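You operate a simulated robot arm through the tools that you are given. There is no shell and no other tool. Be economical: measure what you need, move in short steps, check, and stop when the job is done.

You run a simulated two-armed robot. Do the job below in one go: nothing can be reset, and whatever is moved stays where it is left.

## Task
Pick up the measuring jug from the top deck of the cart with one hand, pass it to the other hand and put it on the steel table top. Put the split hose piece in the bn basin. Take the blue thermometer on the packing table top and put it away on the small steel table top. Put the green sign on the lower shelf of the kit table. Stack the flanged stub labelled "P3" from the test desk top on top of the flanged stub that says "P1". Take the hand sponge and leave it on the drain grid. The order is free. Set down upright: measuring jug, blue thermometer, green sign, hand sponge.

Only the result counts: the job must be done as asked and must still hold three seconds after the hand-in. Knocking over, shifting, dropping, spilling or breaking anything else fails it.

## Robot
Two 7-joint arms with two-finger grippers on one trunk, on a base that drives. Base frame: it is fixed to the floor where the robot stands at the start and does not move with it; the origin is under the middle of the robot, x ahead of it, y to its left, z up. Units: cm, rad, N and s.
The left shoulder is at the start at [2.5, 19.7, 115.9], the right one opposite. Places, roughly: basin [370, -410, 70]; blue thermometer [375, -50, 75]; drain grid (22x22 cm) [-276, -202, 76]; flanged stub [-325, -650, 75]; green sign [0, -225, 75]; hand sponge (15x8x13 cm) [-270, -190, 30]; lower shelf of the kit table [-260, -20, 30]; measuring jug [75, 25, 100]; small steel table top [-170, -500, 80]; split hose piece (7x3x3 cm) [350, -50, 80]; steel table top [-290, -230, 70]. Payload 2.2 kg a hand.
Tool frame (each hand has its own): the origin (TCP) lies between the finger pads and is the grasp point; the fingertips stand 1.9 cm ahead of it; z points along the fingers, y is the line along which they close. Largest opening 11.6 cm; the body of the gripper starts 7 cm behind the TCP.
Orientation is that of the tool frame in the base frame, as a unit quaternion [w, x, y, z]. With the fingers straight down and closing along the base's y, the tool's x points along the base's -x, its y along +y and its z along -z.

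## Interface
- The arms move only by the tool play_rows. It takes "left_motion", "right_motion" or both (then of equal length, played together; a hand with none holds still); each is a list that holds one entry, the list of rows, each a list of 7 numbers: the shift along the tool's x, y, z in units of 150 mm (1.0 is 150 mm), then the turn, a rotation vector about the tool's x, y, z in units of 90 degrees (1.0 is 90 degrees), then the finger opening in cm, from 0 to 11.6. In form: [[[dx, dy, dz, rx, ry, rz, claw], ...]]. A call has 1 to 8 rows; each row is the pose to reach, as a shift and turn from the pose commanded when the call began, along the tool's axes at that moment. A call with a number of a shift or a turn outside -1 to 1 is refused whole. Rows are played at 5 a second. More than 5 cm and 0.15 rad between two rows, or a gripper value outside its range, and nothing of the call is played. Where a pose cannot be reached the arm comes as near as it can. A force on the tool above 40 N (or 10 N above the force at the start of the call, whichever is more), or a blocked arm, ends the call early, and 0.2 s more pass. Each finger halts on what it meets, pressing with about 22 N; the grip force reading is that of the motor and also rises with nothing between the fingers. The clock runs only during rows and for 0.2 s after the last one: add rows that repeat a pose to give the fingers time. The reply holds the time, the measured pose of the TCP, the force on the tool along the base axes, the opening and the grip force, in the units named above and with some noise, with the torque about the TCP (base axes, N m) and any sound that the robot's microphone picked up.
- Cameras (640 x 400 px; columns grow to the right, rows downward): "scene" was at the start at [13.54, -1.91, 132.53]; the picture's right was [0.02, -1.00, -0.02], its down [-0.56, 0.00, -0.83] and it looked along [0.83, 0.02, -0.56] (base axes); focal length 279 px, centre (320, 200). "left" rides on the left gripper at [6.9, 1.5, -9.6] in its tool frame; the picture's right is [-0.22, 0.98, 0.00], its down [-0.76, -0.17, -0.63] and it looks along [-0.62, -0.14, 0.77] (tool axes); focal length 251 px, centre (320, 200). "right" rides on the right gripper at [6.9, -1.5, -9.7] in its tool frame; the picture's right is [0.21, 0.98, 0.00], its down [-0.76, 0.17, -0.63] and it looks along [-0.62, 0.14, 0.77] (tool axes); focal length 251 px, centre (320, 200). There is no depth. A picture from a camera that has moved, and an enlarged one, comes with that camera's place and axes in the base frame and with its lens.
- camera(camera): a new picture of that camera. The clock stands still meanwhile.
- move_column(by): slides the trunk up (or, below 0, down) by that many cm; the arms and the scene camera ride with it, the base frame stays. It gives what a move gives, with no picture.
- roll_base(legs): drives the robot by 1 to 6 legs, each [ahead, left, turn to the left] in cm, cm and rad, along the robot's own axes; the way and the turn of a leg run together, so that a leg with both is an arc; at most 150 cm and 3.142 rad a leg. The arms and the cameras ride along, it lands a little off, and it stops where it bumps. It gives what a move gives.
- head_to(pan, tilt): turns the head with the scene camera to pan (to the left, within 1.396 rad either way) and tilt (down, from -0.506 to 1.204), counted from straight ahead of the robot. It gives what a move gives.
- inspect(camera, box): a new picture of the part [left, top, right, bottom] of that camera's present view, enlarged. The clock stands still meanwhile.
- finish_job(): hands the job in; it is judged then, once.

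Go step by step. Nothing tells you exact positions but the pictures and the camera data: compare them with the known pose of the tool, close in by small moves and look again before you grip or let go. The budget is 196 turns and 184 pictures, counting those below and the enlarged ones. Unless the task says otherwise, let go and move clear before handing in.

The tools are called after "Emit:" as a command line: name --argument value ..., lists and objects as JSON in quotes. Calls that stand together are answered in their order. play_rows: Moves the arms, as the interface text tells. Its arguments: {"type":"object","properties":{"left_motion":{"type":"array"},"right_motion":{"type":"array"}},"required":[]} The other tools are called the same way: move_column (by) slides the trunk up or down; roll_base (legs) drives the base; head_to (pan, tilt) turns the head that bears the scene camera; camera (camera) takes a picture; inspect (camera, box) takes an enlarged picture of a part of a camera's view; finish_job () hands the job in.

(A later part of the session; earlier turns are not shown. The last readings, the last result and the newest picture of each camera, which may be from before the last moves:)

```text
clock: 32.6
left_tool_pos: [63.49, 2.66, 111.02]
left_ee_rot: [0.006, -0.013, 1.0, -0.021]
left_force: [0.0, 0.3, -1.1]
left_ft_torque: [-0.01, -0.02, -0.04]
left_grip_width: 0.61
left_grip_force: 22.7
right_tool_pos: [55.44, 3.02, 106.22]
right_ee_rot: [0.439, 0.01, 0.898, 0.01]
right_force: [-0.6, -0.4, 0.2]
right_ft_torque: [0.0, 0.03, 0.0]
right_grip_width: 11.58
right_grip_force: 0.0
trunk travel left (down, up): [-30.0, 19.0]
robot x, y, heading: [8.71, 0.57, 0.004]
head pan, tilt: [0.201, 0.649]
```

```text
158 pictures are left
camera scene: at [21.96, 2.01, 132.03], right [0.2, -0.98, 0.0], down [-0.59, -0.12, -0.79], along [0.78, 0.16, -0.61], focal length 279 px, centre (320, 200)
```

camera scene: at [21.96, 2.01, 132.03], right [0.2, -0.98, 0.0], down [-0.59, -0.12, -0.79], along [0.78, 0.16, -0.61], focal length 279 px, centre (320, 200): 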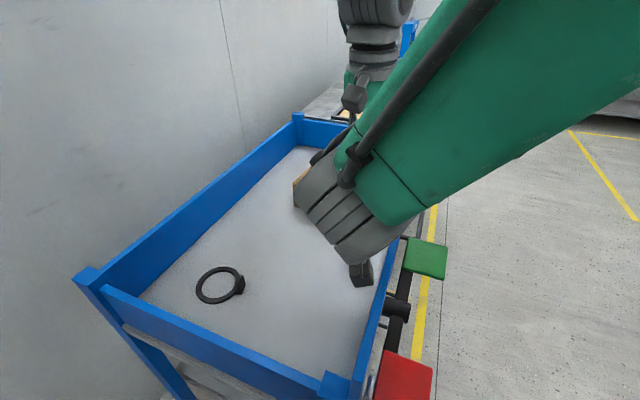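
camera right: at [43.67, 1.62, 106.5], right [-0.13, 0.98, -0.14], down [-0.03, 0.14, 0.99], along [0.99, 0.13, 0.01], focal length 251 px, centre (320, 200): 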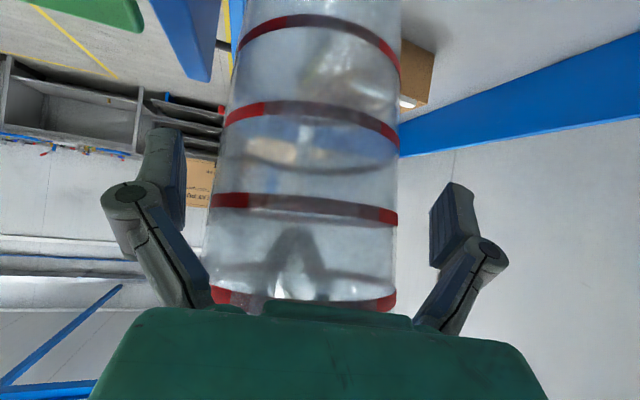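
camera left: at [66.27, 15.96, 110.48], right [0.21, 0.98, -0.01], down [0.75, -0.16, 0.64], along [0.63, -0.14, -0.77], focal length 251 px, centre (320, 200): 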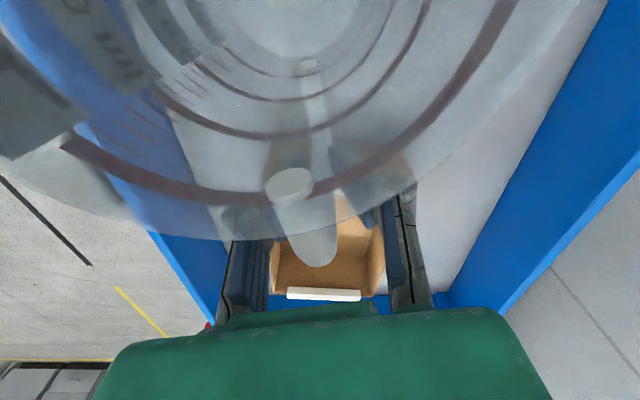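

The left fingers have slipped to a thinner part of the handle (0.6 cm), so I close the right hand on the body now.

Emit:
play_rows --right_motion '[[[0, 0, 0, 0, 0, 0, 9.5], [0, 0, 0, 0, 0, 0, 8], [0, 0, 0, 0, 0, 0, 7], [0, 0, 0, 0, 0, 0, 7], [0, 0, 0, 0, 0, 0, 7]]]'

Emit:
camera --camera "right"

Emit:
camera --camera "left"

```text
clock: 33.8
left_tool_pos: [63.49, 2.72, 111.05]
left_ee_rot: [0.006, -0.013, 1.0, -0.022]
left_force: [3.2, -2.5, -3.0]
left_ft_torque: [-0.02, -0.07, 0.06]
left_grip_width: 0.6
left_grip_force: 22.1
right_tool_pos: [55.49, 2.73, 105.67]
right_ee_rot: [0.434, 0.012, 0.901, 0.01]
right_force: [-3.8, 2.2, 2.5]
right_ft_torque: [-0.21, -0.3, 0.16]
right_grip_width: 8.61
right_grip_force: 21.8
trunk travel left (down, up): [-30.0, 19.0]
robot x, y, heading: [8.6, -0.09, -0.001]
head pan, tilt: [0.201, 0.649]
```

```text
157 pictures are left
camera right: at [43.8, 1.4, 106.17], right [-0.12, 0.98, -0.14], down [-0.02, 0.14, 0.99], along [0.99, 0.12, 0.0], focal length 251 px, centre (320, 200)
```

right: 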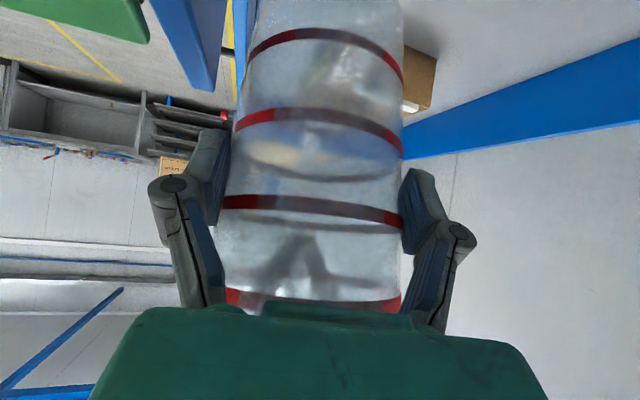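

```text
156 pictures are left
camera left: at [56.59, 4.53, 120.49], right [0.19, 0.98, -0.04], down [0.75, -0.12, 0.65], along [0.63, -0.15, -0.76], focal length 251 px, centre (320, 200)
```

left: 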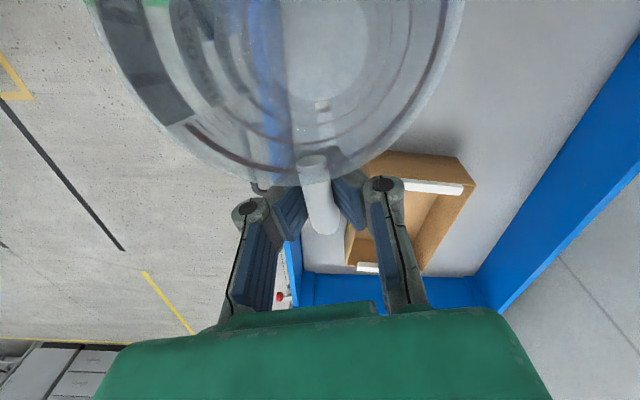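

The right hand holds the jug body firmly (8.6 cm, 22 N). I open the left hand and raise it clear.

Emit:
play_rows --left_motion '[[[0, 0, 0, 0, 0, 0, 4], [0, 0, 0, 0, 0, 0, 9], [0, 0, 0, 0, 0, 0, 11.6], [0, 0, -0.1, 0, 0, 0, 11.6], [0, 0, -0.25, 0, 0, 0, 11.6], [0, 0, -0.45, 0, 0, 0, 11.6], [0, 0, -0.65, 0, 0, 0, 11.6]]]'

Emit:
camera --camera "left"

Emit:
camera --camera "right"

```text
clock: 35.4
left_tool_pos: [62.73, 1.79, 119.83]
left_ee_rot: [0.006, 0.0, 1.0, -0.006]
left_force: [0.2, 0.3, 0.5]
left_ft_torque: [0.01, -0.02, -0.04]
left_grip_width: 11.59
left_grip_force: 0.0
right_tool_pos: [55.47, 2.74, 105.41]
right_ee_rot: [0.431, 0.013, 0.902, 0.01]
right_force: [-0.1, -0.5, -0.5]
right_ft_torque: [-0.04, 0.05, 0.0]
right_grip_width: 8.59
right_grip_force: 22.1
trunk travel left (down, up): [-30.0, 19.0]
robot x, y, heading: [8.78, -0.07, -0.002]
head pan, tilt: [0.201, 0.649]
```

```text
155 pictures are left
camera left: at [55.82, 3.48, 129.32], right [0.22, 0.98, -0.01], down [0.75, -0.16, 0.64], along [0.63, -0.15, -0.77], focal length 251 px, centre (320, 200)
```

left: 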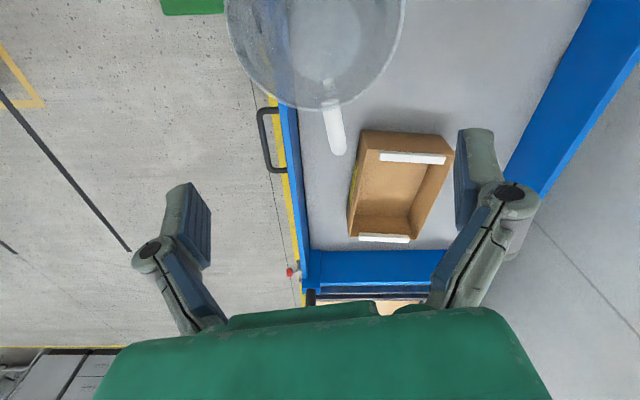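

```text
154 pictures are left
camera right: at [43.76, 1.37, 106.03], right [-0.12, 0.98, -0.14], down [-0.01, 0.14, 0.99], along [0.99, 0.12, 0.0], focal length 251 px, centre (320, 200)
```

right: 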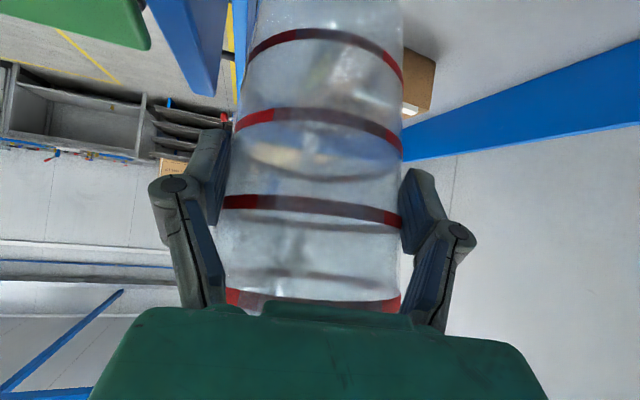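

The handover is done and the right hand holds the jug. I move the left hand aside, back away from the cart and turn to look around.

Emit:
play_rows --left_motion '[[[0, 0.25, -0.1, 0, 0, 0, 11.6], [0.1, 0.5, -0.1, 0, 0, 0, 11.6], [0.3, 0.7, -0.1, 0, 0, 0, 11.6], [0.5, 0.9, -0.1, 0, 0, 0, 11.6], [0.7, 1.0, -0.1, 0, 0, 0, 11.6]]]'

Emit:
roll_base --legs '[[-45, 0, 0], [0, 0, -1.2]]'

Emit:
head_to --pan 0 --tilt 0.3

Emit:
camera --camera "scene"

```text
clock: 36.6
left_tool_pos: [51.96, 17.26, 121.02]
left_ee_rot: [0.005, -0.002, 1.0, -0.007]
left_force: [0.3, 0.5, 0.3]
left_ft_torque: [0.0, -0.01, -0.01]
left_grip_width: 11.62
left_grip_force: 0.1
right_tool_pos: [55.34, 2.81, 105.55]
right_ee_rot: [0.432, 0.013, 0.902, 0.009]
right_force: [-0.6, -0.2, -0.2]
right_ft_torque: [0.02, 0.03, -0.02]
right_grip_width: 8.58
right_grip_force: 22.7
trunk travel left (down, up): [-30.0, 19.0]
robot x, y, heading: [9.02, 0.5, -0.0]
head pan, tilt: [0.201, 0.649]
```

```text
clock: 38.7
left_tool_pos: [27.3, 18.0, 119.08]
left_ee_rot: [-0.002, 0.001, 0.999, -0.041]
left_force: [1.2, 2.3, -1.2]
left_ft_torque: [-0.12, 0.03, 0.01]
left_grip_width: 11.57
left_grip_force: 0.0
right_tool_pos: [32.18, 1.07, 108.08]
right_ee_rot: [0.427, 0.048, 0.903, 0.017]
right_force: [0.6, 0.1, -2.1]
right_ft_torque: [-0.02, -0.08, -0.04]
right_grip_width: 6.97
right_grip_force: 0.0
trunk travel left (down, up): [-30.0, 19.0]
robot x, y, heading: [-16.55, -6.18, -0.007]
head pan, tilt: [0.201, 0.649]
stopped in leg 1: the robot was blocked; the commanded pose is now the measured one
```

```text
clock: 39.5
left_tool_pos: [26.38, 15.69, 119.74]
left_ee_rot: [0.003, 0.003, 1.0, -0.031]
left_force: [0.2, 0.3, -0.4]
left_ft_torque: [-0.01, 0.05, -0.04]
left_grip_width: 11.6
left_grip_force: 0.0
right_tool_pos: [30.98, -0.71, 109.11]
right_ee_rot: [0.433, 0.05, 0.9, 0.027]
right_force: [1.0, 0.8, -0.3]
right_ft_torque: [-0.03, -0.03, -0.08]
right_grip_width: 6.98
right_grip_force: 0.1
trunk travel left (down, up): [-30.0, 19.0]
robot x, y, heading: [-17.24, -6.23, -0.008]
head pan, tilt: [0.0, 0.3]
```

```text
153 pictures are left
camera scene: at [-2.82, -6.98, 135.36], right [-0.01, -1.0, -0.01], down [-0.3, 0.01, -0.95], along [0.95, 0.0, -0.3], focal length 279 px, centre (320, 200)
```

scene: 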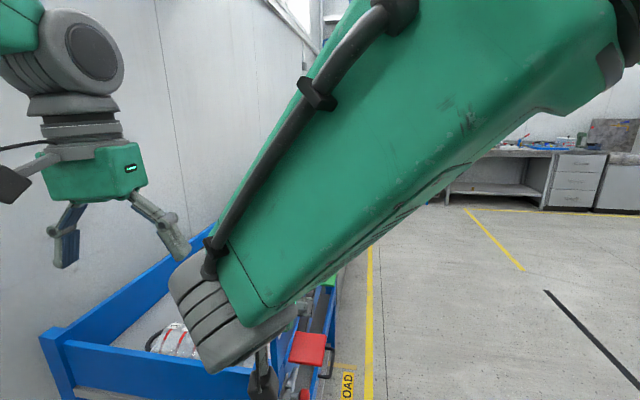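

The move was blocked and the jug slipped out of the right hand, so it is back in the cart. I move the right arm away and look at where the jug lies.

Emit:
play_rows --right_motion '[[[0, -0.3, -0.1, 0, 0, 0, 11.6], [0, -0.6, -0.2, 0, 0, 0, 11.6], [0, -0.8, -0.3, 0, 0, 0, 11.6], [0, -1.0, -0.3, 0, 0, 0, 11.6]]]'

Emit:
head_to --pan 0.15 --tilt 0.75

Emit:
camera --camera "scene"

Emit:
camera --camera "left"

```text
clock: 40.5
left_tool_pos: [25.76, 14.37, 120.07]
left_ee_rot: [0.004, 0.004, 1.0, -0.025]
left_force: [0.2, -0.6, 0.8]
left_ft_torque: [0.04, 0.0, -0.02]
left_grip_width: 11.62
left_grip_force: 0.0
right_tool_pos: [25.5, -16.29, 109.76]
right_ee_rot: [0.433, 0.043, 0.9, 0.021]
right_force: [1.0, -1.8, -0.3]
right_ft_torque: [0.0, 0.0, 0.01]
right_grip_width: 11.61
right_grip_force: 0.0
trunk travel left (down, up): [-30.0, 19.0]
robot x, y, heading: [-16.98, -6.39, -0.007]
head pan, tilt: [0.0, 0.3]
```

```text
clock: 41.5
left_tool_pos: [25.79, 14.76, 119.91]
left_ee_rot: [0.003, 0.004, 1.0, -0.026]
left_force: [0.3, -0.1, 1.2]
left_ft_torque: [0.04, 0.03, 0.0]
left_grip_width: 11.6
left_grip_force: 0.0
right_tool_pos: [25.59, -16.16, 109.83]
right_ee_rot: [0.433, 0.043, 0.9, 0.02]
right_force: [0.6, 0.5, -0.5]
right_ft_torque: [0.01, -0.03, -0.01]
right_grip_width: 11.58
right_grip_force: 0.1
trunk travel left (down, up): [-30.0, 19.0]
robot x, y, heading: [-17.35, -6.05, -0.006]
head pan, tilt: [0.15, 0.75]
```

```text
152 pictures are left
camera scene: at [-4.57, -7.07, 131.32], right [0.14, -0.99, -0.01], down [-0.68, -0.08, -0.73], along [0.72, 0.11, -0.68], focal length 279 px, centre (320, 200)
```

scene: 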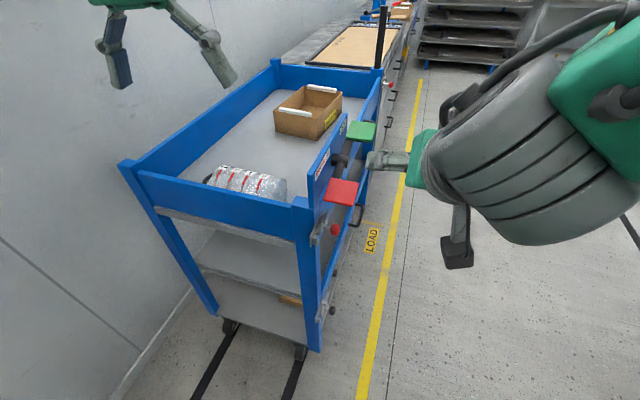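

```text
151 pictures are left
camera left: at [18.9, 16.73, 129.44], right [0.22, 0.97, -0.05], down [0.75, -0.14, 0.65], along [0.62, -0.18, -0.76], focal length 251 px, centre (320, 200)
```

left: 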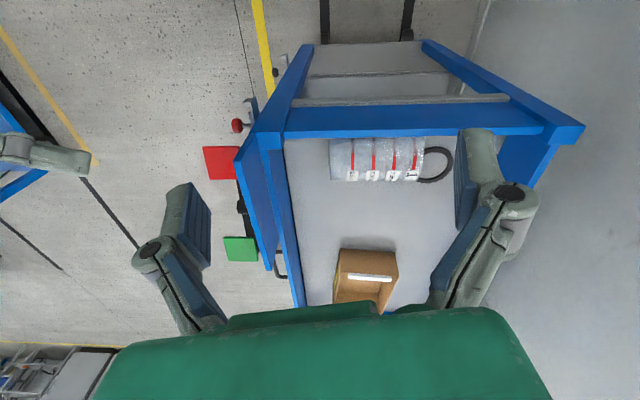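

The jug lies on its side on the deck against the front rail. I zoom in to see its handle.

Emit:
inspect --camera "left" --box '[260, 90, 480, 230]'

Emit:
inspect --camera "scene" --box '[110, 60, 400, 240]'

```text
2.86 times, centred on (370, 160) of left
camera zoom: at [18.9, 16.73, 129.44], right [0.22, 0.97, -0.05], down [0.75, -0.14, 0.65], along [0.62, -0.18, -0.76], focal length 718 px, centre (177, 314)
```

zoom: 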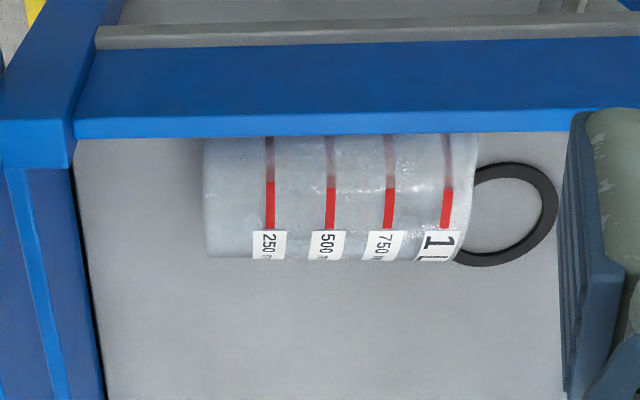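

```text
2.21 times, centred on (255, 150) of scene
camera zoom: at [-4.57, -7.07, 131.32], right [0.14, -0.99, -0.01], down [-0.68, -0.08, -0.73], along [0.72, 0.11, -0.68], focal length 616 px, centre (463, 310)
```

zoom: 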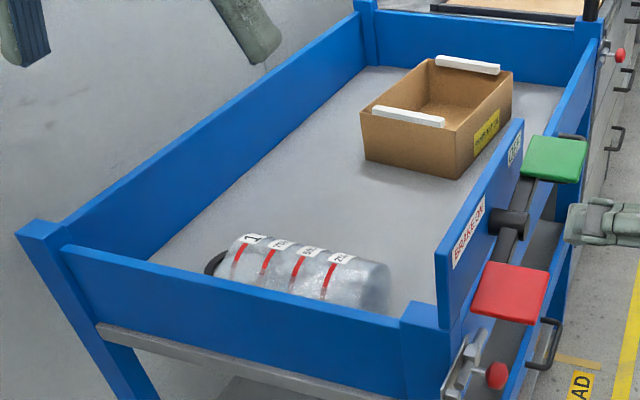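

The jug's handle seems to lie on the deck on its far side, and its body touches the front rail. I move the base ahead and left so that the right hand can take the body from above, closing along x.

Emit:
roll_base --legs '[[8, 0, 0], [0, 24, 0]]'

Emit:
camera --camera "scene"

Emit:
camera --camera "left"

```text
clock: 43.9
left_tool_pos: [33.93, 37.51, 120.07]
left_ee_rot: [0.005, 0.006, 1.0, -0.022]
left_force: [-1.3, -1.3, -0.5]
left_ft_torque: [0.08, 0.0, -0.03]
left_grip_width: 11.62
left_grip_force: 0.1
right_tool_pos: [33.68, 6.97, 109.64]
right_ee_rot: [0.432, 0.046, 0.9, 0.025]
right_force: [-0.3, -1.3, -0.2]
right_ft_torque: [0.02, 0.0, 0.04]
right_grip_width: 11.6
right_grip_force: 0.1
trunk travel left (down, up): [-30.0, 19.0]
robot x, y, heading: [-8.89, 17.88, -0.015]
head pan, tilt: [0.15, 0.75]
```

```text
148 pictures are left
camera scene: at [3.59, 19.39, 131.17], right [0.14, -0.99, 0.0], down [-0.68, -0.1, -0.73], along [0.72, 0.1, -0.68], focal length 279 px, centre (320, 200)
```

scene: 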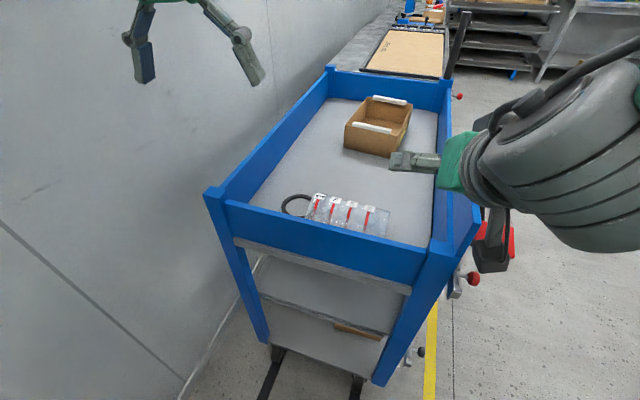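

```text
147 pictures are left
camera left: at [27.15, 39.55, 129.5], right [0.23, 0.97, -0.04], down [0.75, -0.15, 0.64], along [0.62, -0.17, -0.76], focal length 251 px, centre (320, 200)
```

left: 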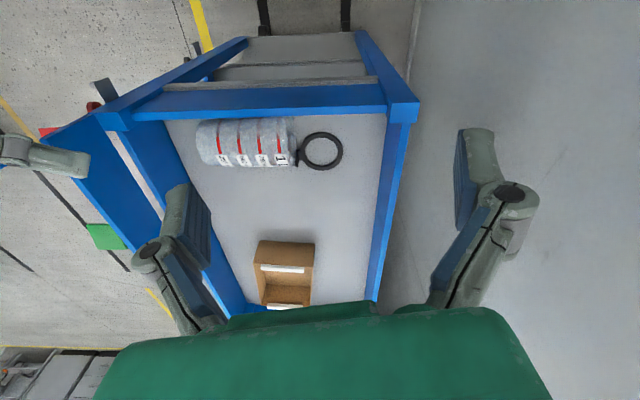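

The cart stands about 10° turned, and there are 2–3 cm between the jug and the rail. I turn the right hand's fingers down, closing across the jug axis.

Emit:
play_rows --right_motion '[[[-0.07, 0.03, 0.055, -0.031, 0.042, -0.073, 11.6], [-0.14, 0.06, 0.11, -0.062, 0.083, -0.147, 11.6], [-0.22, 0.1, 0.165, -0.093, 0.125, -0.22, 11.6], [-0.29, 0.13, 0.22, -0.123, 0.167, -0.293, 11.6], [-0.37, 0.17, 0.275, -0.154, 0.208, -0.367, 11.6], [-0.44, 0.2, 0.329, -0.185, 0.25, -0.44, 11.6], [-0.44, 0.2, 0.329, -0.185, 0.25, -0.44, 11.6]]]'

Emit:
play_rows --right_motion '[[[0, 0, 0, -0.031, 0.042, -0.073, 11.6], [0, 0, 0, -0.062, 0.083, -0.147, 11.6], [0, 0, 0, -0.093, 0.125, -0.22, 11.6], [0, 0, 0, -0.123, 0.167, -0.293, 11.6], [0, 0, 0, -0.154, 0.208, -0.367, 11.6], [0, 0, 0, -0.185, 0.25, -0.44, 11.6], [0, 0, 0, -0.185, 0.25, -0.44, 11.6]]]'

Emit:
camera --camera "right"

Emit:
camera --camera "scene"

```text
clock: 45.5
left_tool_pos: [33.63, 39.78, 119.84]
left_ee_rot: [0.005, 0.004, 1.0, -0.028]
left_force: [0.1, 0.6, 1.0]
left_ft_torque: [-0.11, -0.01, 0.0]
left_grip_width: 11.58
left_grip_force: 0.0
right_tool_pos: [41.61, 11.4, 112.17]
right_ee_rot: [0.235, -0.329, 0.915, 0.006]
right_force: [0.2, 1.9, -0.4]
right_ft_torque: [-0.09, -0.04, -0.01]
right_grip_width: 11.59
right_grip_force: 0.1
trunk travel left (down, up): [-30.0, 19.0]
robot x, y, heading: [-9.16, 18.8, -0.015]
head pan, tilt: [0.15, 0.75]
```

```text
clock: 47.3
left_tool_pos: [33.32, 39.64, 120.05]
left_ee_rot: [0.006, 0.004, 1.0, -0.027]
left_force: [-0.1, 0.7, 0.5]
left_ft_torque: [-0.03, 0.0, -0.01]
left_grip_width: 11.58
left_grip_force: 0.0
right_tool_pos: [41.19, 11.38, 112.27]
right_ee_rot: [-0.002, -0.642, 0.767, -0.005]
right_force: [-0.9, -0.1, 0.6]
right_ft_torque: [-0.05, -0.02, -0.04]
right_grip_width: 11.6
right_grip_force: 0.0
trunk travel left (down, up): [-30.0, 19.0]
robot x, y, heading: [-8.98, 18.69, -0.01]
head pan, tilt: [0.15, 0.75]
stopped in row 7 (right hand): the arm was blocked; the commanded pose is now the measured one
```

```text
146 pictures are left
camera right: at [41.55, 4.51, 121.89], right [-1.0, -0.04, 0.0], down [-0.03, 0.78, 0.62], along [-0.02, 0.62, -0.78], focal length 251 px, centre (320, 200)
```

right: 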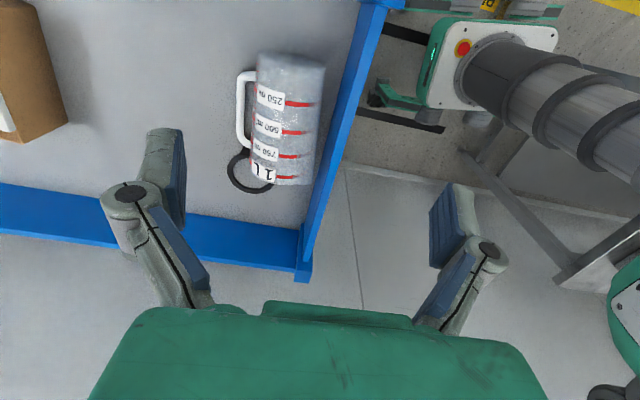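

```text
145 pictures are left
camera scene: at [3.63, 22.16, 131.13], right [0.14, -0.99, 0.02], down [-0.68, -0.11, -0.73], along [0.72, 0.09, -0.69], focal length 279 px, centre (320, 200)
```

scene: 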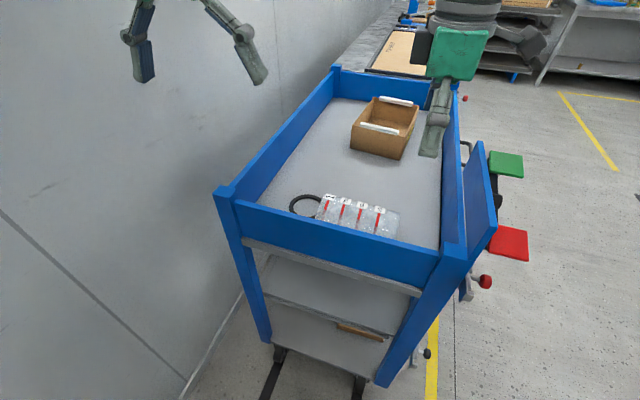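

The right hand now looks straight down at the jug, and its handle lies on the far side. I zoom in to measure the handle gap.

Emit:
inspect --camera "right" --box '[200, 30, 380, 210]'

```text
2.22 times, centred on (290, 120) of right
camera zoom: at [41.55, 4.51, 121.89], right [-1.0, -0.04, 0.0], down [-0.03, 0.78, 0.62], along [-0.02, 0.62, -0.78], focal length 559 px, centre (387, 378)
```

zoom: 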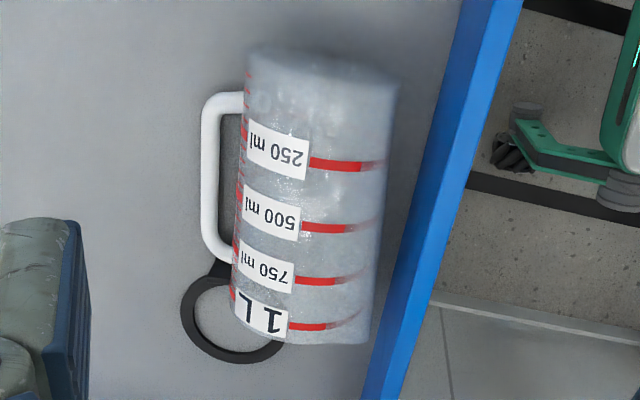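

There is about 2 cm inside the handle loop, enough for one finger. I move over the jug's middle and partway down.

Emit:
play_rows --right_motion '[[[-0.12, -0.067, 0.15, 0, 0, 0, 10.4], [-0.24, -0.133, 0.3, 0, 0, 0, 10.4], [-0.36, -0.2, 0.5, 0, 0, 0, 10.4], [-0.48, -0.267, 0.7, 0, 0, 0, 10.4], [-0.48, -0.267, 0.8, 0, 0, 0, 10.4], [-0.48, -0.267, 0.8, 0, 0, 0, 10.4]]]'

Emit:
camera --camera "right"

```text
clock: 48.7
left_tool_pos: [33.4, 39.2, 120.18]
left_ee_rot: [0.005, 0.002, 1.0, -0.025]
left_force: [-0.6, 0.8, -0.5]
left_ft_torque: [-0.02, -0.01, 0.0]
left_grip_width: 11.57
left_grip_force: 0.1
right_tool_pos: [46.6, 17.37, 100.13]
right_ee_rot: [-0.002, -0.642, 0.766, -0.004]
right_force: [-0.2, 0.0, -0.8]
right_ft_torque: [-0.02, 0.01, 0.01]
right_grip_width: 10.4
right_grip_force: 0.0
trunk travel left (down, up): [-30.0, 19.0]
robot x, y, heading: [-9.33, 18.79, -0.006]
head pan, tilt: [0.15, 0.75]
```

```text
143 pictures are left
camera right: at [46.84, 10.3, 109.77], right [-1.0, -0.04, 0.0], down [-0.03, 0.78, 0.63], along [-0.02, 0.63, -0.78], focal length 251 px, centre (320, 200)
```

right: 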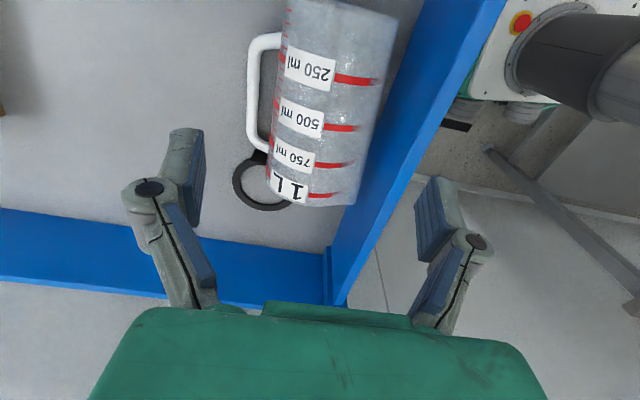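

The jug's edge is only about 0.7 cm from the rail at mid height, but the gap is wider above. I put the near finger into that upper gap and nudge the jug forward.

Emit:
play_rows --right_motion '[[[-0.01, -0.059, 0.25, 0, 0, 0, 10.4], [-0.01, -0.059, 0.5, 0, 0, 0, 10.4], [-0.01, -0.059, 0.747, 0, 0, 0, 10.4], [-0.01, -0.059, 0.747, 0, 0, 0, 10.4]]]'

Emit:
camera --camera "right"

Emit:
inspect --camera "scene" --box '[200, 100, 520, 300]'

```text
clock: 49.7
left_tool_pos: [33.4, 41.02, 120.01]
left_ee_rot: [0.007, 0.003, 0.999, -0.032]
left_force: [0.4, 0.2, 0.6]
left_ft_torque: [-0.09, -0.01, 0.05]
left_grip_width: 11.62
left_grip_force: 0.0
right_tool_pos: [47.22, 18.73, 88.82]
right_ee_rot: [-0.005, -0.643, 0.766, -0.008]
right_force: [-0.3, 0.3, -0.6]
right_ft_torque: [-0.07, -0.02, 0.01]
right_grip_width: 10.4
right_grip_force: 0.0
trunk travel left (down, up): [-30.0, 19.0]
robot x, y, heading: [-8.84, 19.1, -0.005]
head pan, tilt: [0.15, 0.75]
```

```text
142 pictures are left
camera right: at [47.65, 11.97, 98.51], right [-1.0, -0.04, 0.0], down [-0.04, 0.79, 0.62], along [-0.02, 0.62, -0.79], focal length 251 px, centre (320, 200)
```

right: 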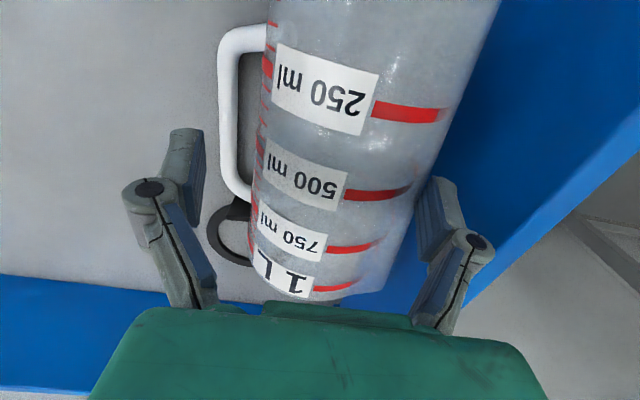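

```text
2.00 times, centred on (360, 200) of scene
camera zoom: at [3.73, 22.15, 131.13], right [0.14, -0.99, 0.01], down [-0.68, -0.11, -0.73], along [0.72, 0.09, -0.69], focal length 558 px, centre (240, 200)
```

zoom: 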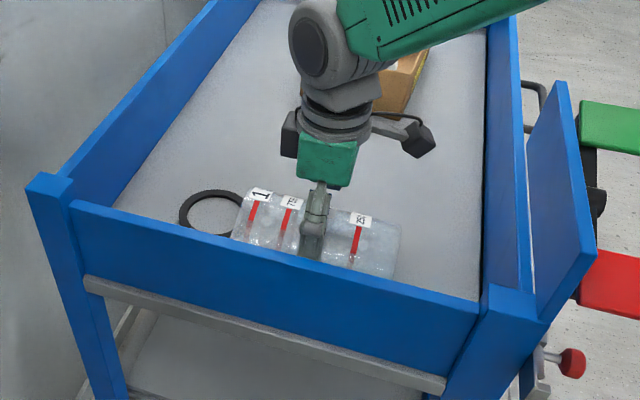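

I nudge the jug forward while working the near finger down behind it.

Emit:
play_rows --right_motion '[[[-0.006, -0.033, 0, 0, 0, 0, 10.4], [-0.012, -0.066, 0, 0, 0, 0, 10.4], [-0.013, -0.072, 0.06, 0, 0, 0, 10.4], [-0.013, -0.072, 0.12, 0, 0, 0, 10.4], [-0.013, -0.072, 0.12, 0, 0, 0, 10.4]]]'

Emit:
camera --camera "right"

```text
clock: 50.9
left_tool_pos: [33.41, 37.05, 120.46]
left_ee_rot: [0.006, 0.006, 1.0, -0.017]
left_force: [-0.4, -1.0, -0.2]
left_ft_torque: [0.05, 0.02, -0.01]
left_grip_width: 11.6
left_grip_force: 0.1
right_tool_pos: [48.44, 15.51, 87.06]
right_ee_rot: [0.003, -0.642, 0.767, 0.002]
right_force: [-0.1, 0.0, 0.0]
right_ft_torque: [0.07, -0.03, -0.02]
right_grip_width: 10.42
right_grip_force: 0.1
trunk travel left (down, up): [-30.0, 19.0]
robot x, y, heading: [-9.22, 18.29, -0.009]
head pan, tilt: [0.15, 0.75]
```

```text
140 pictures are left
camera right: at [48.89, 8.44, 96.74], right [-1.0, -0.04, 0.0], down [-0.03, 0.77, 0.64], along [-0.02, 0.64, -0.77], focal length 251 px, centre (320, 200)
```

right: 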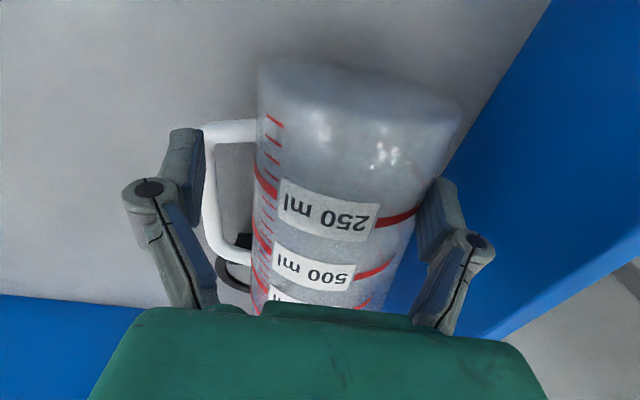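

The handle actually sticks up and forward from the body at about [54, y 14–26, 87]. Gripping its bar is easier, so I rise and move over it.

Emit:
play_rows --right_motion '[[[0, 0, -0.15, 0, 0, 0, 10.4], [0, 0, -0.37, 0, 0, 0, 10.4], [-0.12, -0.15, -0.37, 0, 0, 0, 8], [-0.25, -0.33, -0.37, 0, 0, 0, 6], [-0.25, -0.33, -0.37, 0, 0, 0, 5], [-0.25, -0.33, -0.37, 0, 0, 0, 5], [-0.25, -0.33, -0.37, 0, 0, 0, 5]]]'

Emit:
camera --camera "right"

```text
clock: 52.5
left_tool_pos: [33.49, 39.33, 119.95]
left_ee_rot: [0.006, 0.003, 1.0, -0.026]
left_force: [0.4, 0.0, -0.7]
left_ft_torque: [0.0, -0.02, 0.01]
left_grip_width: 11.6
left_grip_force: 0.0
right_tool_pos: [54.06, 20.05, 92.61]
right_ee_rot: [-0.002, -0.641, 0.767, -0.004]
right_force: [0.0, 1.6, -0.2]
right_ft_torque: [0.01, 0.0, 0.05]
right_grip_width: 5.01
right_grip_force: 0.0
trunk travel left (down, up): [-30.0, 19.0]
robot x, y, heading: [-9.01, 18.77, -0.008]
head pan, tilt: [0.15, 0.75]
```

```text
139 pictures are left
camera right: at [54.43, 13.12, 102.25], right [-1.0, -0.04, 0.0], down [-0.03, 0.78, 0.63], along [-0.02, 0.63, -0.78], focal length 251 px, centre (320, 200)
```

right: 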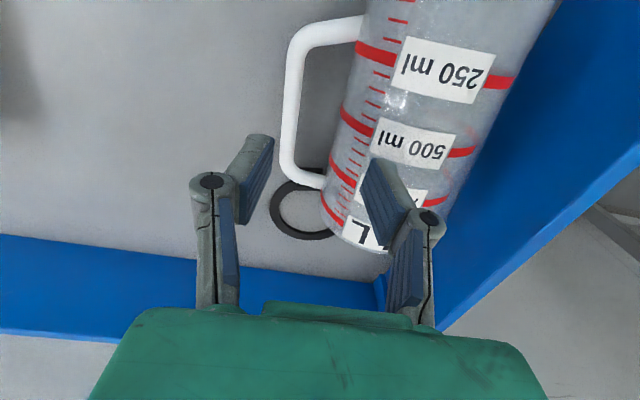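

The bar is about 2.3 cm further forward. I shift over it, narrow the opening and lower partway.

Emit:
play_rows --right_motion '[[[0, -0.08, 0, 0, 0, 0, 4.2], [0, -0.154, 0.1, 0, 0, 0, 4.2], [0, -0.154, 0.32, 0, 0, 0, 4.2], [0, -0.154, 0.32, 0, 0, 0, 4.2]]]'

Emit:
camera --camera "right"

```text
clock: 53.5
left_tool_pos: [33.46, 37.4, 120.38]
left_ee_rot: [0.006, 0.004, 1.0, -0.019]
left_force: [-0.2, -1.1, -0.2]
left_ft_torque: [0.08, 0.02, 0.02]
left_grip_width: 11.6
left_grip_force: 0.0
right_tool_pos: [56.92, 18.35, 87.81]
right_ee_rot: [0.003, -0.641, 0.768, 0.003]
right_force: [0.4, -0.6, 0.2]
right_ft_torque: [0.08, 0.02, 0.0]
right_grip_width: 4.19
right_grip_force: 0.0
trunk travel left (down, up): [-30.0, 19.0]
robot x, y, heading: [-9.19, 18.67, -0.007]
head pan, tilt: [0.15, 0.75]
```

```text
138 pictures are left
camera right: at [57.19, 11.27, 97.35], right [-1.0, -0.04, 0.0], down [-0.03, 0.77, 0.64], along [-0.02, 0.64, -0.77], focal length 251 px, centre (320, 200)
```

right: 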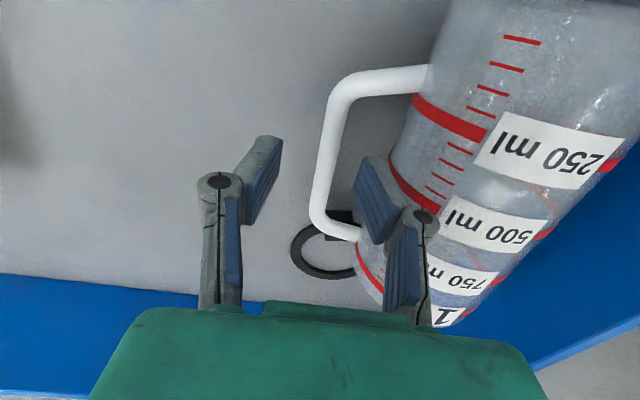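

The handle bar is between the fingers in view. I lower and close on it.

Emit:
play_rows --right_motion '[[[0, 0.027, 0.15, 0, 0, 0, 4.2], [0, 0.027, 0.36, 0, 0, 0, 4.2], [0, 0.027, 0.36, 0, 0, 0, 2], [0, 0.027, 0.36, 0, 0, 0, 0], [0, 0.027, 0.36, 0, 0, 0, 0], [0, 0.027, 0.36, 0, 0, 0, 0]]]'

Emit:
camera --camera "right"

```text
clock: 54.9
left_tool_pos: [33.4, 39.96, 120.02]
left_ee_rot: [0.006, 0.004, 1.0, -0.027]
left_force: [0.4, 0.1, 0.0]
left_ft_torque: [-0.07, -0.01, 0.02]
left_grip_width: 11.59
left_grip_force: 0.1
right_tool_pos: [55.75, 20.19, 82.56]
right_ee_rot: [-0.003, -0.642, 0.766, -0.006]
right_force: [0.1, 0.0, -1.1]
right_ft_torque: [0.0, 0.01, 0.04]
right_grip_width: 0.61
right_grip_force: 21.7
right hand out of reach, approached as far as the arm can: row 2, 3, 4, 5, 6
trunk travel left (down, up): [-30.0, 19.0]
robot x, y, heading: [-9.25, 18.87, -0.009]
head pan, tilt: [0.15, 0.75]
```

```text
137 pictures are left
camera right: at [56.17, 13.2, 92.21], right [-1.0, -0.04, 0.0], down [-0.03, 0.78, 0.62], along [-0.02, 0.62, -0.78], focal length 251 px, centre (320, 200)
```

right: 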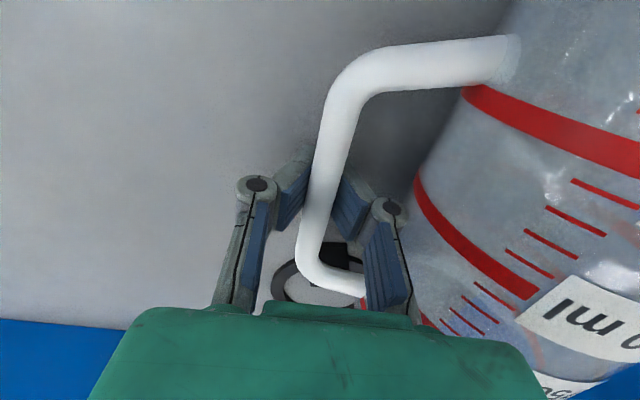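

The fingertips only pinch the top of the bar and the arm is at its limit. I open, rise, drive 8 cm closer and try deeper.

Emit:
play_rows --right_motion '[[[0, 0, 0, 0, 0, 0, 2], [0, 0, 0, 0, 0, 0, 4.4], [0, 0, -0.2, 0, 0, 0, 4.4], [0, 0, -0.45, 0, 0, 0, 4.4], [0.09, 0.25, -0.45, 0, 0, 0, 4.4], [0.094, 0.53, -0.45, 0, 0, 0, 4.4]]]'

Emit:
roll_base --legs '[[8, 0, 0]]'

Emit:
camera --camera "right"

```text
clock: 56.3
left_tool_pos: [33.38, 37.6, 120.4]
left_ee_rot: [0.007, 0.005, 1.0, -0.019]
left_force: [0.1, -0.1, -0.3]
left_ft_torque: [0.06, 0.0, -0.01]
left_grip_width: 11.61
left_grip_force: 0.0
right_tool_pos: [47.77, 18.02, 89.49]
right_ee_rot: [0.003, -0.641, 0.767, -0.001]
right_force: [5.7, -6.8, 3.2]
right_ft_torque: [0.03, 0.03, -0.02]
right_grip_width: 4.85
right_grip_force: 0.1
trunk travel left (down, up): [-30.0, 19.0]
robot x, y, heading: [-8.68, 18.47, -0.013]
head pan, tilt: [0.15, 0.75]
```

```text
clock: 57.4
left_tool_pos: [41.55, 38.64, 120.38]
left_ee_rot: [0.008, 0.004, 1.0, -0.023]
left_force: [0.3, -0.5, 0.4]
left_ft_torque: [0.01, 0.07, 0.0]
left_grip_width: 11.62
left_grip_force: 0.1
right_tool_pos: [55.76, 18.88, 89.28]
right_ee_rot: [0.0, -0.642, 0.767, -0.002]
right_force: [0.4, 0.5, -0.2]
right_ft_torque: [0.02, 0.01, 0.0]
right_grip_width: 4.42
right_grip_force: 0.1
trunk travel left (down, up): [-30.0, 19.0]
robot x, y, heading: [-0.75, 18.34, -0.007]
head pan, tilt: [0.15, 0.75]
```

```text
136 pictures are left
camera right: at [56.12, 12.04, 98.89], right [-1.0, -0.04, 0.0], down [-0.03, 0.78, 0.63], along [-0.02, 0.63, -0.78], focal length 251 px, centre (320, 200)
```

right: 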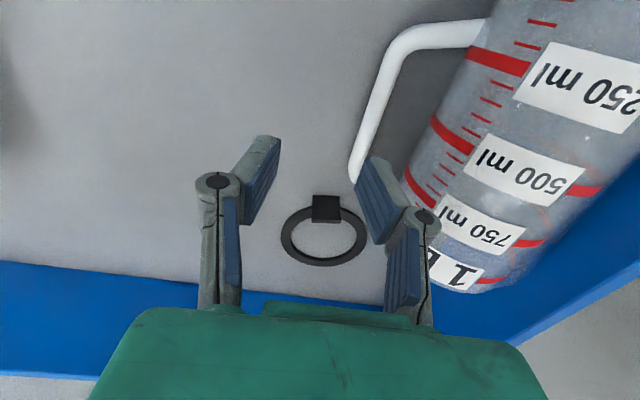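

The jug got nudged back toward the rail; its bar now lies near [52.2, 19, 80.5]. I rise a little, shift over it and lower partway.

Emit:
play_rows --right_motion '[[[0, 0, -0.2, 0, 0, 0, 4.4], [0.016, 0.241, -0.2, 0, 0, 0, 4.4], [0.016, 0.241, 0.1, 0, 0, 0, 4.4], [0.016, 0.241, 0.15, 0, 0, 0, 4.4], [0.016, 0.241, 0.15, 0, 0, 0, 4.4]]]'

Emit:
camera --camera "right"

```text
clock: 58.6
left_tool_pos: [41.25, 38.96, 120.1]
left_ee_rot: [0.004, 0.003, 1.0, -0.024]
left_force: [0.1, 0.0, -0.2]
left_ft_torque: [-0.02, -0.02, -0.01]
left_grip_width: 11.63
left_grip_force: 0.1
right_tool_pos: [51.99, 19.77, 87.16]
right_ee_rot: [0.0, -0.642, 0.767, -0.004]
right_force: [0.2, -0.3, -0.2]
right_ft_torque: [0.01, 0.03, 0.0]
right_grip_width: 4.39
right_grip_force: 0.0
trunk travel left (down, up): [-30.0, 19.0]
robot x, y, heading: [-1.29, 18.44, -0.008]
head pan, tilt: [0.15, 0.75]
```

```text
135 pictures are left
camera right: at [52.32, 12.73, 96.81], right [-1.0, -0.04, 0.0], down [-0.03, 0.78, 0.63], along [-0.02, 0.63, -0.78], focal length 251 px, centre (320, 200)
```

right: 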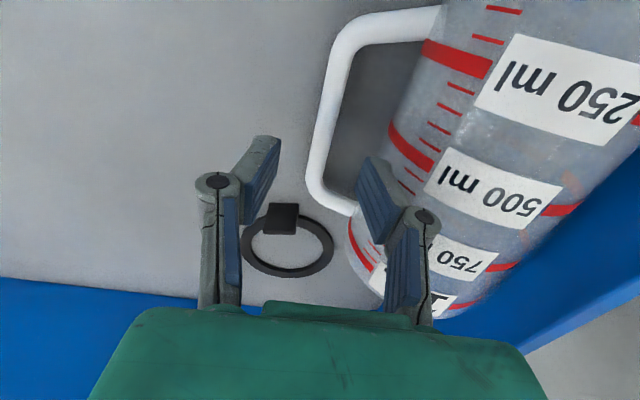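

Well centred on the bar. I lower deeper and close.

Emit:
play_rows --right_motion '[[[0, 0.01, 0.2, 0, 0, 0, 3.8], [0, 0.01, 0.4, 0, 0, 0, 3.8], [0, 0.01, 0.405, 0, 0, 0, 3.8], [0, 0.01, 0.405, 0, 0, 0, 1], [0, 0.01, 0.405, 0, 0, 0, 0], [0, 0.01, 0.405, 0, 0, 0, 0], [0, 0.01, 0.405, 0, 0, 0, 0]]]'

Emit:
camera --camera "right"

```text
clock: 59.2
left_tool_pos: [41.11, 38.63, 119.51]
left_ee_rot: [-0.001, 0.003, 1.0, -0.024]
left_force: [0.0, 0.2, 0.6]
left_ft_torque: [0.0, -0.01, -0.01]
left_grip_width: 11.6
left_grip_force: 0.1
right_tool_pos: [52.26, 19.22, 82.1]
right_ee_rot: [0.004, -0.64, 0.768, -0.008]
right_force: [8.3, -6.8, 4.0]
right_ft_torque: [0.1, 0.3, 0.16]
right_grip_width: 3.36
right_grip_force: 0.1
trunk travel left (down, up): [-30.0, 19.0]
robot x, y, heading: [-0.79, 18.45, -0.007]
head pan, tilt: [0.15, 0.75]
stopped in row 3 (right hand): the force on the tool passed its limit at 68 N (the readings are from after the stop); the commanded pose is now the measured one
```

```text
134 pictures are left
camera right: at [52.5, 12.2, 91.69], right [-1.0, -0.04, -0.02], down [-0.04, 0.78, 0.63], along [-0.01, 0.63, -0.78], focal length 251 px, centre (320, 200)
```

right: 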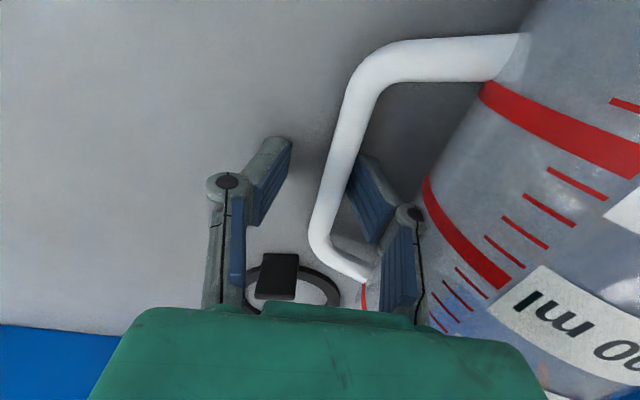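

The fingertips touched the deck (it lies near z 80). I ease up slightly and close on the bar.

Emit:
play_rows --right_motion '[[[0, 0, -0.02, 0, 0, 0, 3.4], [0, 0, -0.02, 0, 0, 0, 1], [0, 0, -0.02, 0, 0, 0, 0], [0, 0, -0.02, 0, 0, 0, 0], [0, 0, -0.02, 0, 0, 0, 0]]]'

Emit:
camera --camera "right"

```text
clock: 60.4
left_tool_pos: [41.08, 38.57, 119.94]
left_ee_rot: [0.001, 0.003, 1.0, -0.024]
left_force: [0.3, -0.4, 0.4]
left_ft_torque: [0.05, -0.01, -0.01]
left_grip_width: 11.6
left_grip_force: 0.0
right_tool_pos: [52.14, 19.37, 82.3]
right_ee_rot: [0.003, -0.641, 0.767, -0.007]
right_force: [-1.2, 0.8, 0.1]
right_ft_torque: [0.07, -0.02, 0.02]
right_grip_width: 0.94
right_grip_force: 21.4
trunk travel left (down, up): [-30.0, 19.0]
robot x, y, heading: [-1.29, 18.88, -0.011]
head pan, tilt: [0.15, 0.75]
```

```text
133 pictures are left
camera right: at [52.33, 12.36, 91.94], right [-1.0, -0.04, -0.01], down [-0.04, 0.78, 0.63], along [-0.01, 0.63, -0.78], focal length 251 px, centre (320, 200)
```

right: 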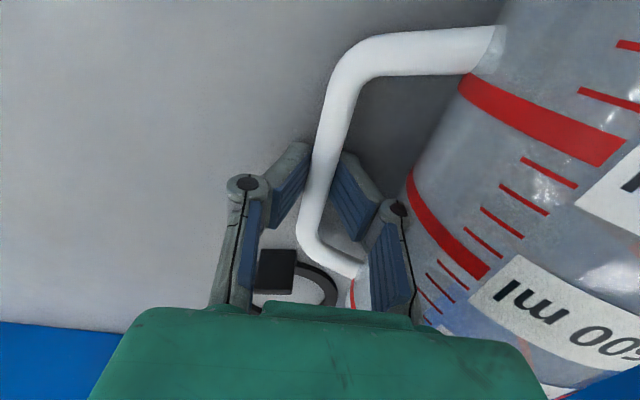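

The grip is 0.94 cm wide on the bar. I lift gently to test.

Emit:
play_rows --right_motion '[[[0, 0, -0.04, 0, 0, 0, 0], [0, 0, -0.1, 0, 0, 0, 0], [0, 0, -0.18, 0, 0, 0, 0], [0, 0, -0.28, 0, 0, 0, 0], [0, 0, -0.38, 0, 0, 0, 0], [0, 0, -0.48, 0, 0, 0, 0]]]'

Emit:
camera --camera "right"

Emit:
inspect --camera "scene" --box '[200, 100, 520, 300]'

```text
clock: 61.8
left_tool_pos: [41.03, 38.43, 119.6]
left_ee_rot: [-0.002, 0.004, 1.0, -0.023]
left_force: [-0.7, 0.9, -0.1]
left_ft_torque: [0.0, -0.01, -0.01]
left_grip_width: 11.59
left_grip_force: 0.0
right_tool_pos: [52.07, 19.19, 89.7]
right_ee_rot: [0.005, -0.641, 0.767, -0.006]
right_force: [19.0, -8.3, 3.9]
right_ft_torque: [0.17, -0.19, -0.37]
right_grip_width: 0.65
right_grip_force: 22.0
trunk travel left (down, up): [-30.0, 19.0]
robot x, y, heading: [-1.11, 18.61, -0.006]
head pan, tilt: [0.15, 0.75]
```

```text
132 pictures are left
camera right: at [52.29, 12.22, 99.26], right [-1.0, -0.04, -0.02], down [-0.04, 0.78, 0.63], along [-0.01, 0.63, -0.78], focal length 251 px, centre (320, 200)
```

right: 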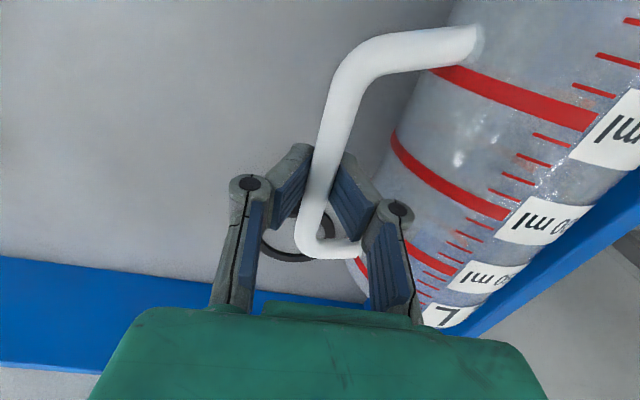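

```text
2.00 times, centred on (360, 200) of scene
camera zoom: at [11.99, 19.53, 131.16], right [0.14, -0.99, 0.0], down [-0.68, -0.09, -0.73], along [0.72, 0.1, -0.69], focal length 558 px, centre (240, 200)
```

zoom: 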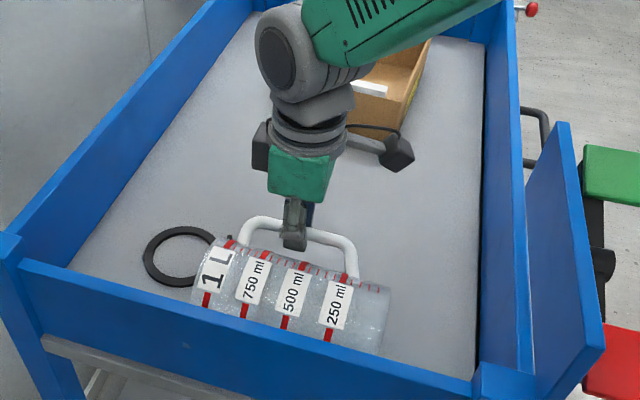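

The jug rolled and its handle now points up in the fingers, pressing against the rail. I re-grip deeper on the bar.

Emit:
play_rows --right_motion '[[[0, -0.05, 0.0, 0, 0, 0, 0], [0, -0.05, 0.02, 0, 0, 0, 2.4], [0, -0.05, 0.12, 0, 0, 0, 2.4], [0, -0.05, 0.14, 0, 0, 0, 0], [0, -0.05, 0.14, 0, 0, 0, 0], [0, -0.05, 0.14, 0, 0, 0, 0]]]'

Emit:
camera --camera "right"

Emit:
inspect --camera "scene" --box '[200, 100, 520, 300]'

```text
clock: 63.2
left_tool_pos: [41.02, 38.69, 119.72]
left_ee_rot: [-0.001, 0.004, 1.0, -0.023]
left_force: [0.3, -0.3, -0.3]
left_ft_torque: [0.02, 0.0, 0.01]
left_grip_width: 11.62
left_grip_force: 0.0
right_tool_pos: [52.68, 19.17, 87.45]
right_ee_rot: [0.004, -0.641, 0.768, -0.007]
right_force: [0.3, -0.2, 0.3]
right_ft_torque: [0.07, 0.0, -0.04]
right_grip_width: 1.03
right_grip_force: 22.7
trunk travel left (down, up): [-30.0, 19.0]
robot x, y, heading: [-0.65, 18.59, -0.006]
head pan, tilt: [0.15, 0.75]
```

```text
130 pictures are left
camera right: at [52.97, 12.33, 97.06], right [-1.0, -0.04, -0.01], down [-0.04, 0.78, 0.63], along [-0.01, 0.63, -0.78], focal length 251 px, centre (320, 200)
```

right: 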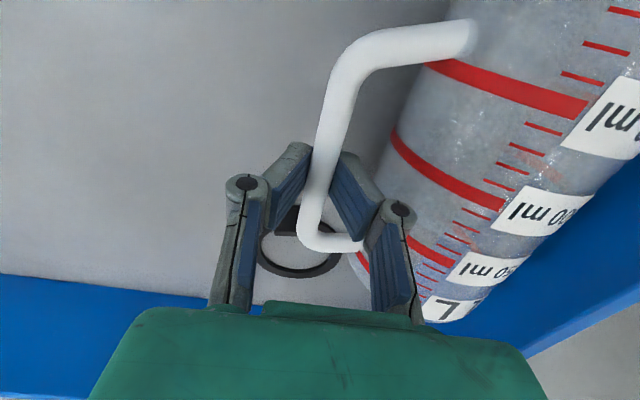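

```text
2.00 times, centred on (360, 200) of scene
camera zoom: at [11.77, 19.81, 131.17], right [0.14, -0.99, 0.0], down [-0.68, -0.1, -0.73], along [0.72, 0.1, -0.68], focal length 558 px, centre (240, 200)
```

zoom: 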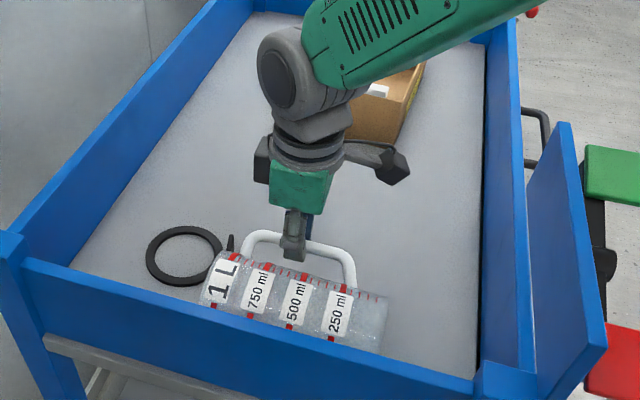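

Better, but still near the tips. I repeat the re-grip a bit deeper.

Emit:
play_rows --right_motion '[[[0, 0, 0.06, 0, 0, 0, 2.4], [0, 0, 0.17, 0, 0, 0, 2.2], [0, 0, 0.2, 0, 0, 0, 0], [0, 0, 0.2, 0, 0, 0, 0], [0, 0, 0.2, 0, 0, 0, 0]]]'

Emit:
camera --camera "right"

```text
clock: 64.4
left_tool_pos: [41.06, 38.56, 119.74]
left_ee_rot: [-0.001, 0.004, 1.0, -0.023]
left_force: [-0.4, -0.4, 0.1]
left_ft_torque: [-0.01, 0.0, 0.01]
left_grip_width: 11.61
left_grip_force: 0.2
right_tool_pos: [52.83, 19.29, 84.26]
right_ee_rot: [0.004, -0.642, 0.767, -0.007]
right_force: [0.3, 0.2, -1.0]
right_ft_torque: [0.04, 0.0, 0.06]
right_grip_width: 0.59
right_grip_force: 21.9
trunk travel left (down, up): [-30.0, 19.0]
robot x, y, heading: [-1.24, 18.32, -0.008]
head pan, tilt: [0.15, 0.75]
```

```text
128 pictures are left
camera right: at [53.07, 12.27, 93.97], right [-1.0, -0.04, -0.01], down [-0.04, 0.78, 0.63], along [-0.01, 0.63, -0.78], focal length 251 px, centre (320, 200)
```

right: 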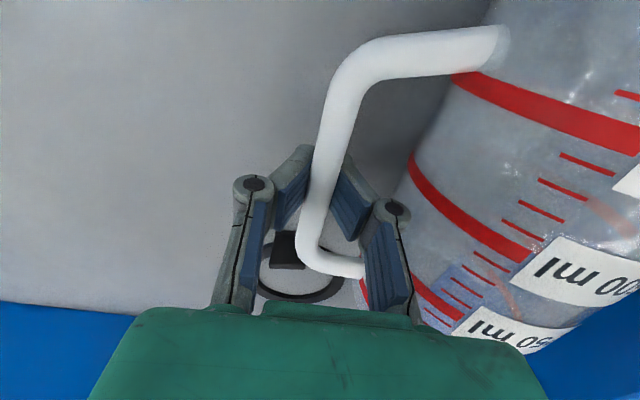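

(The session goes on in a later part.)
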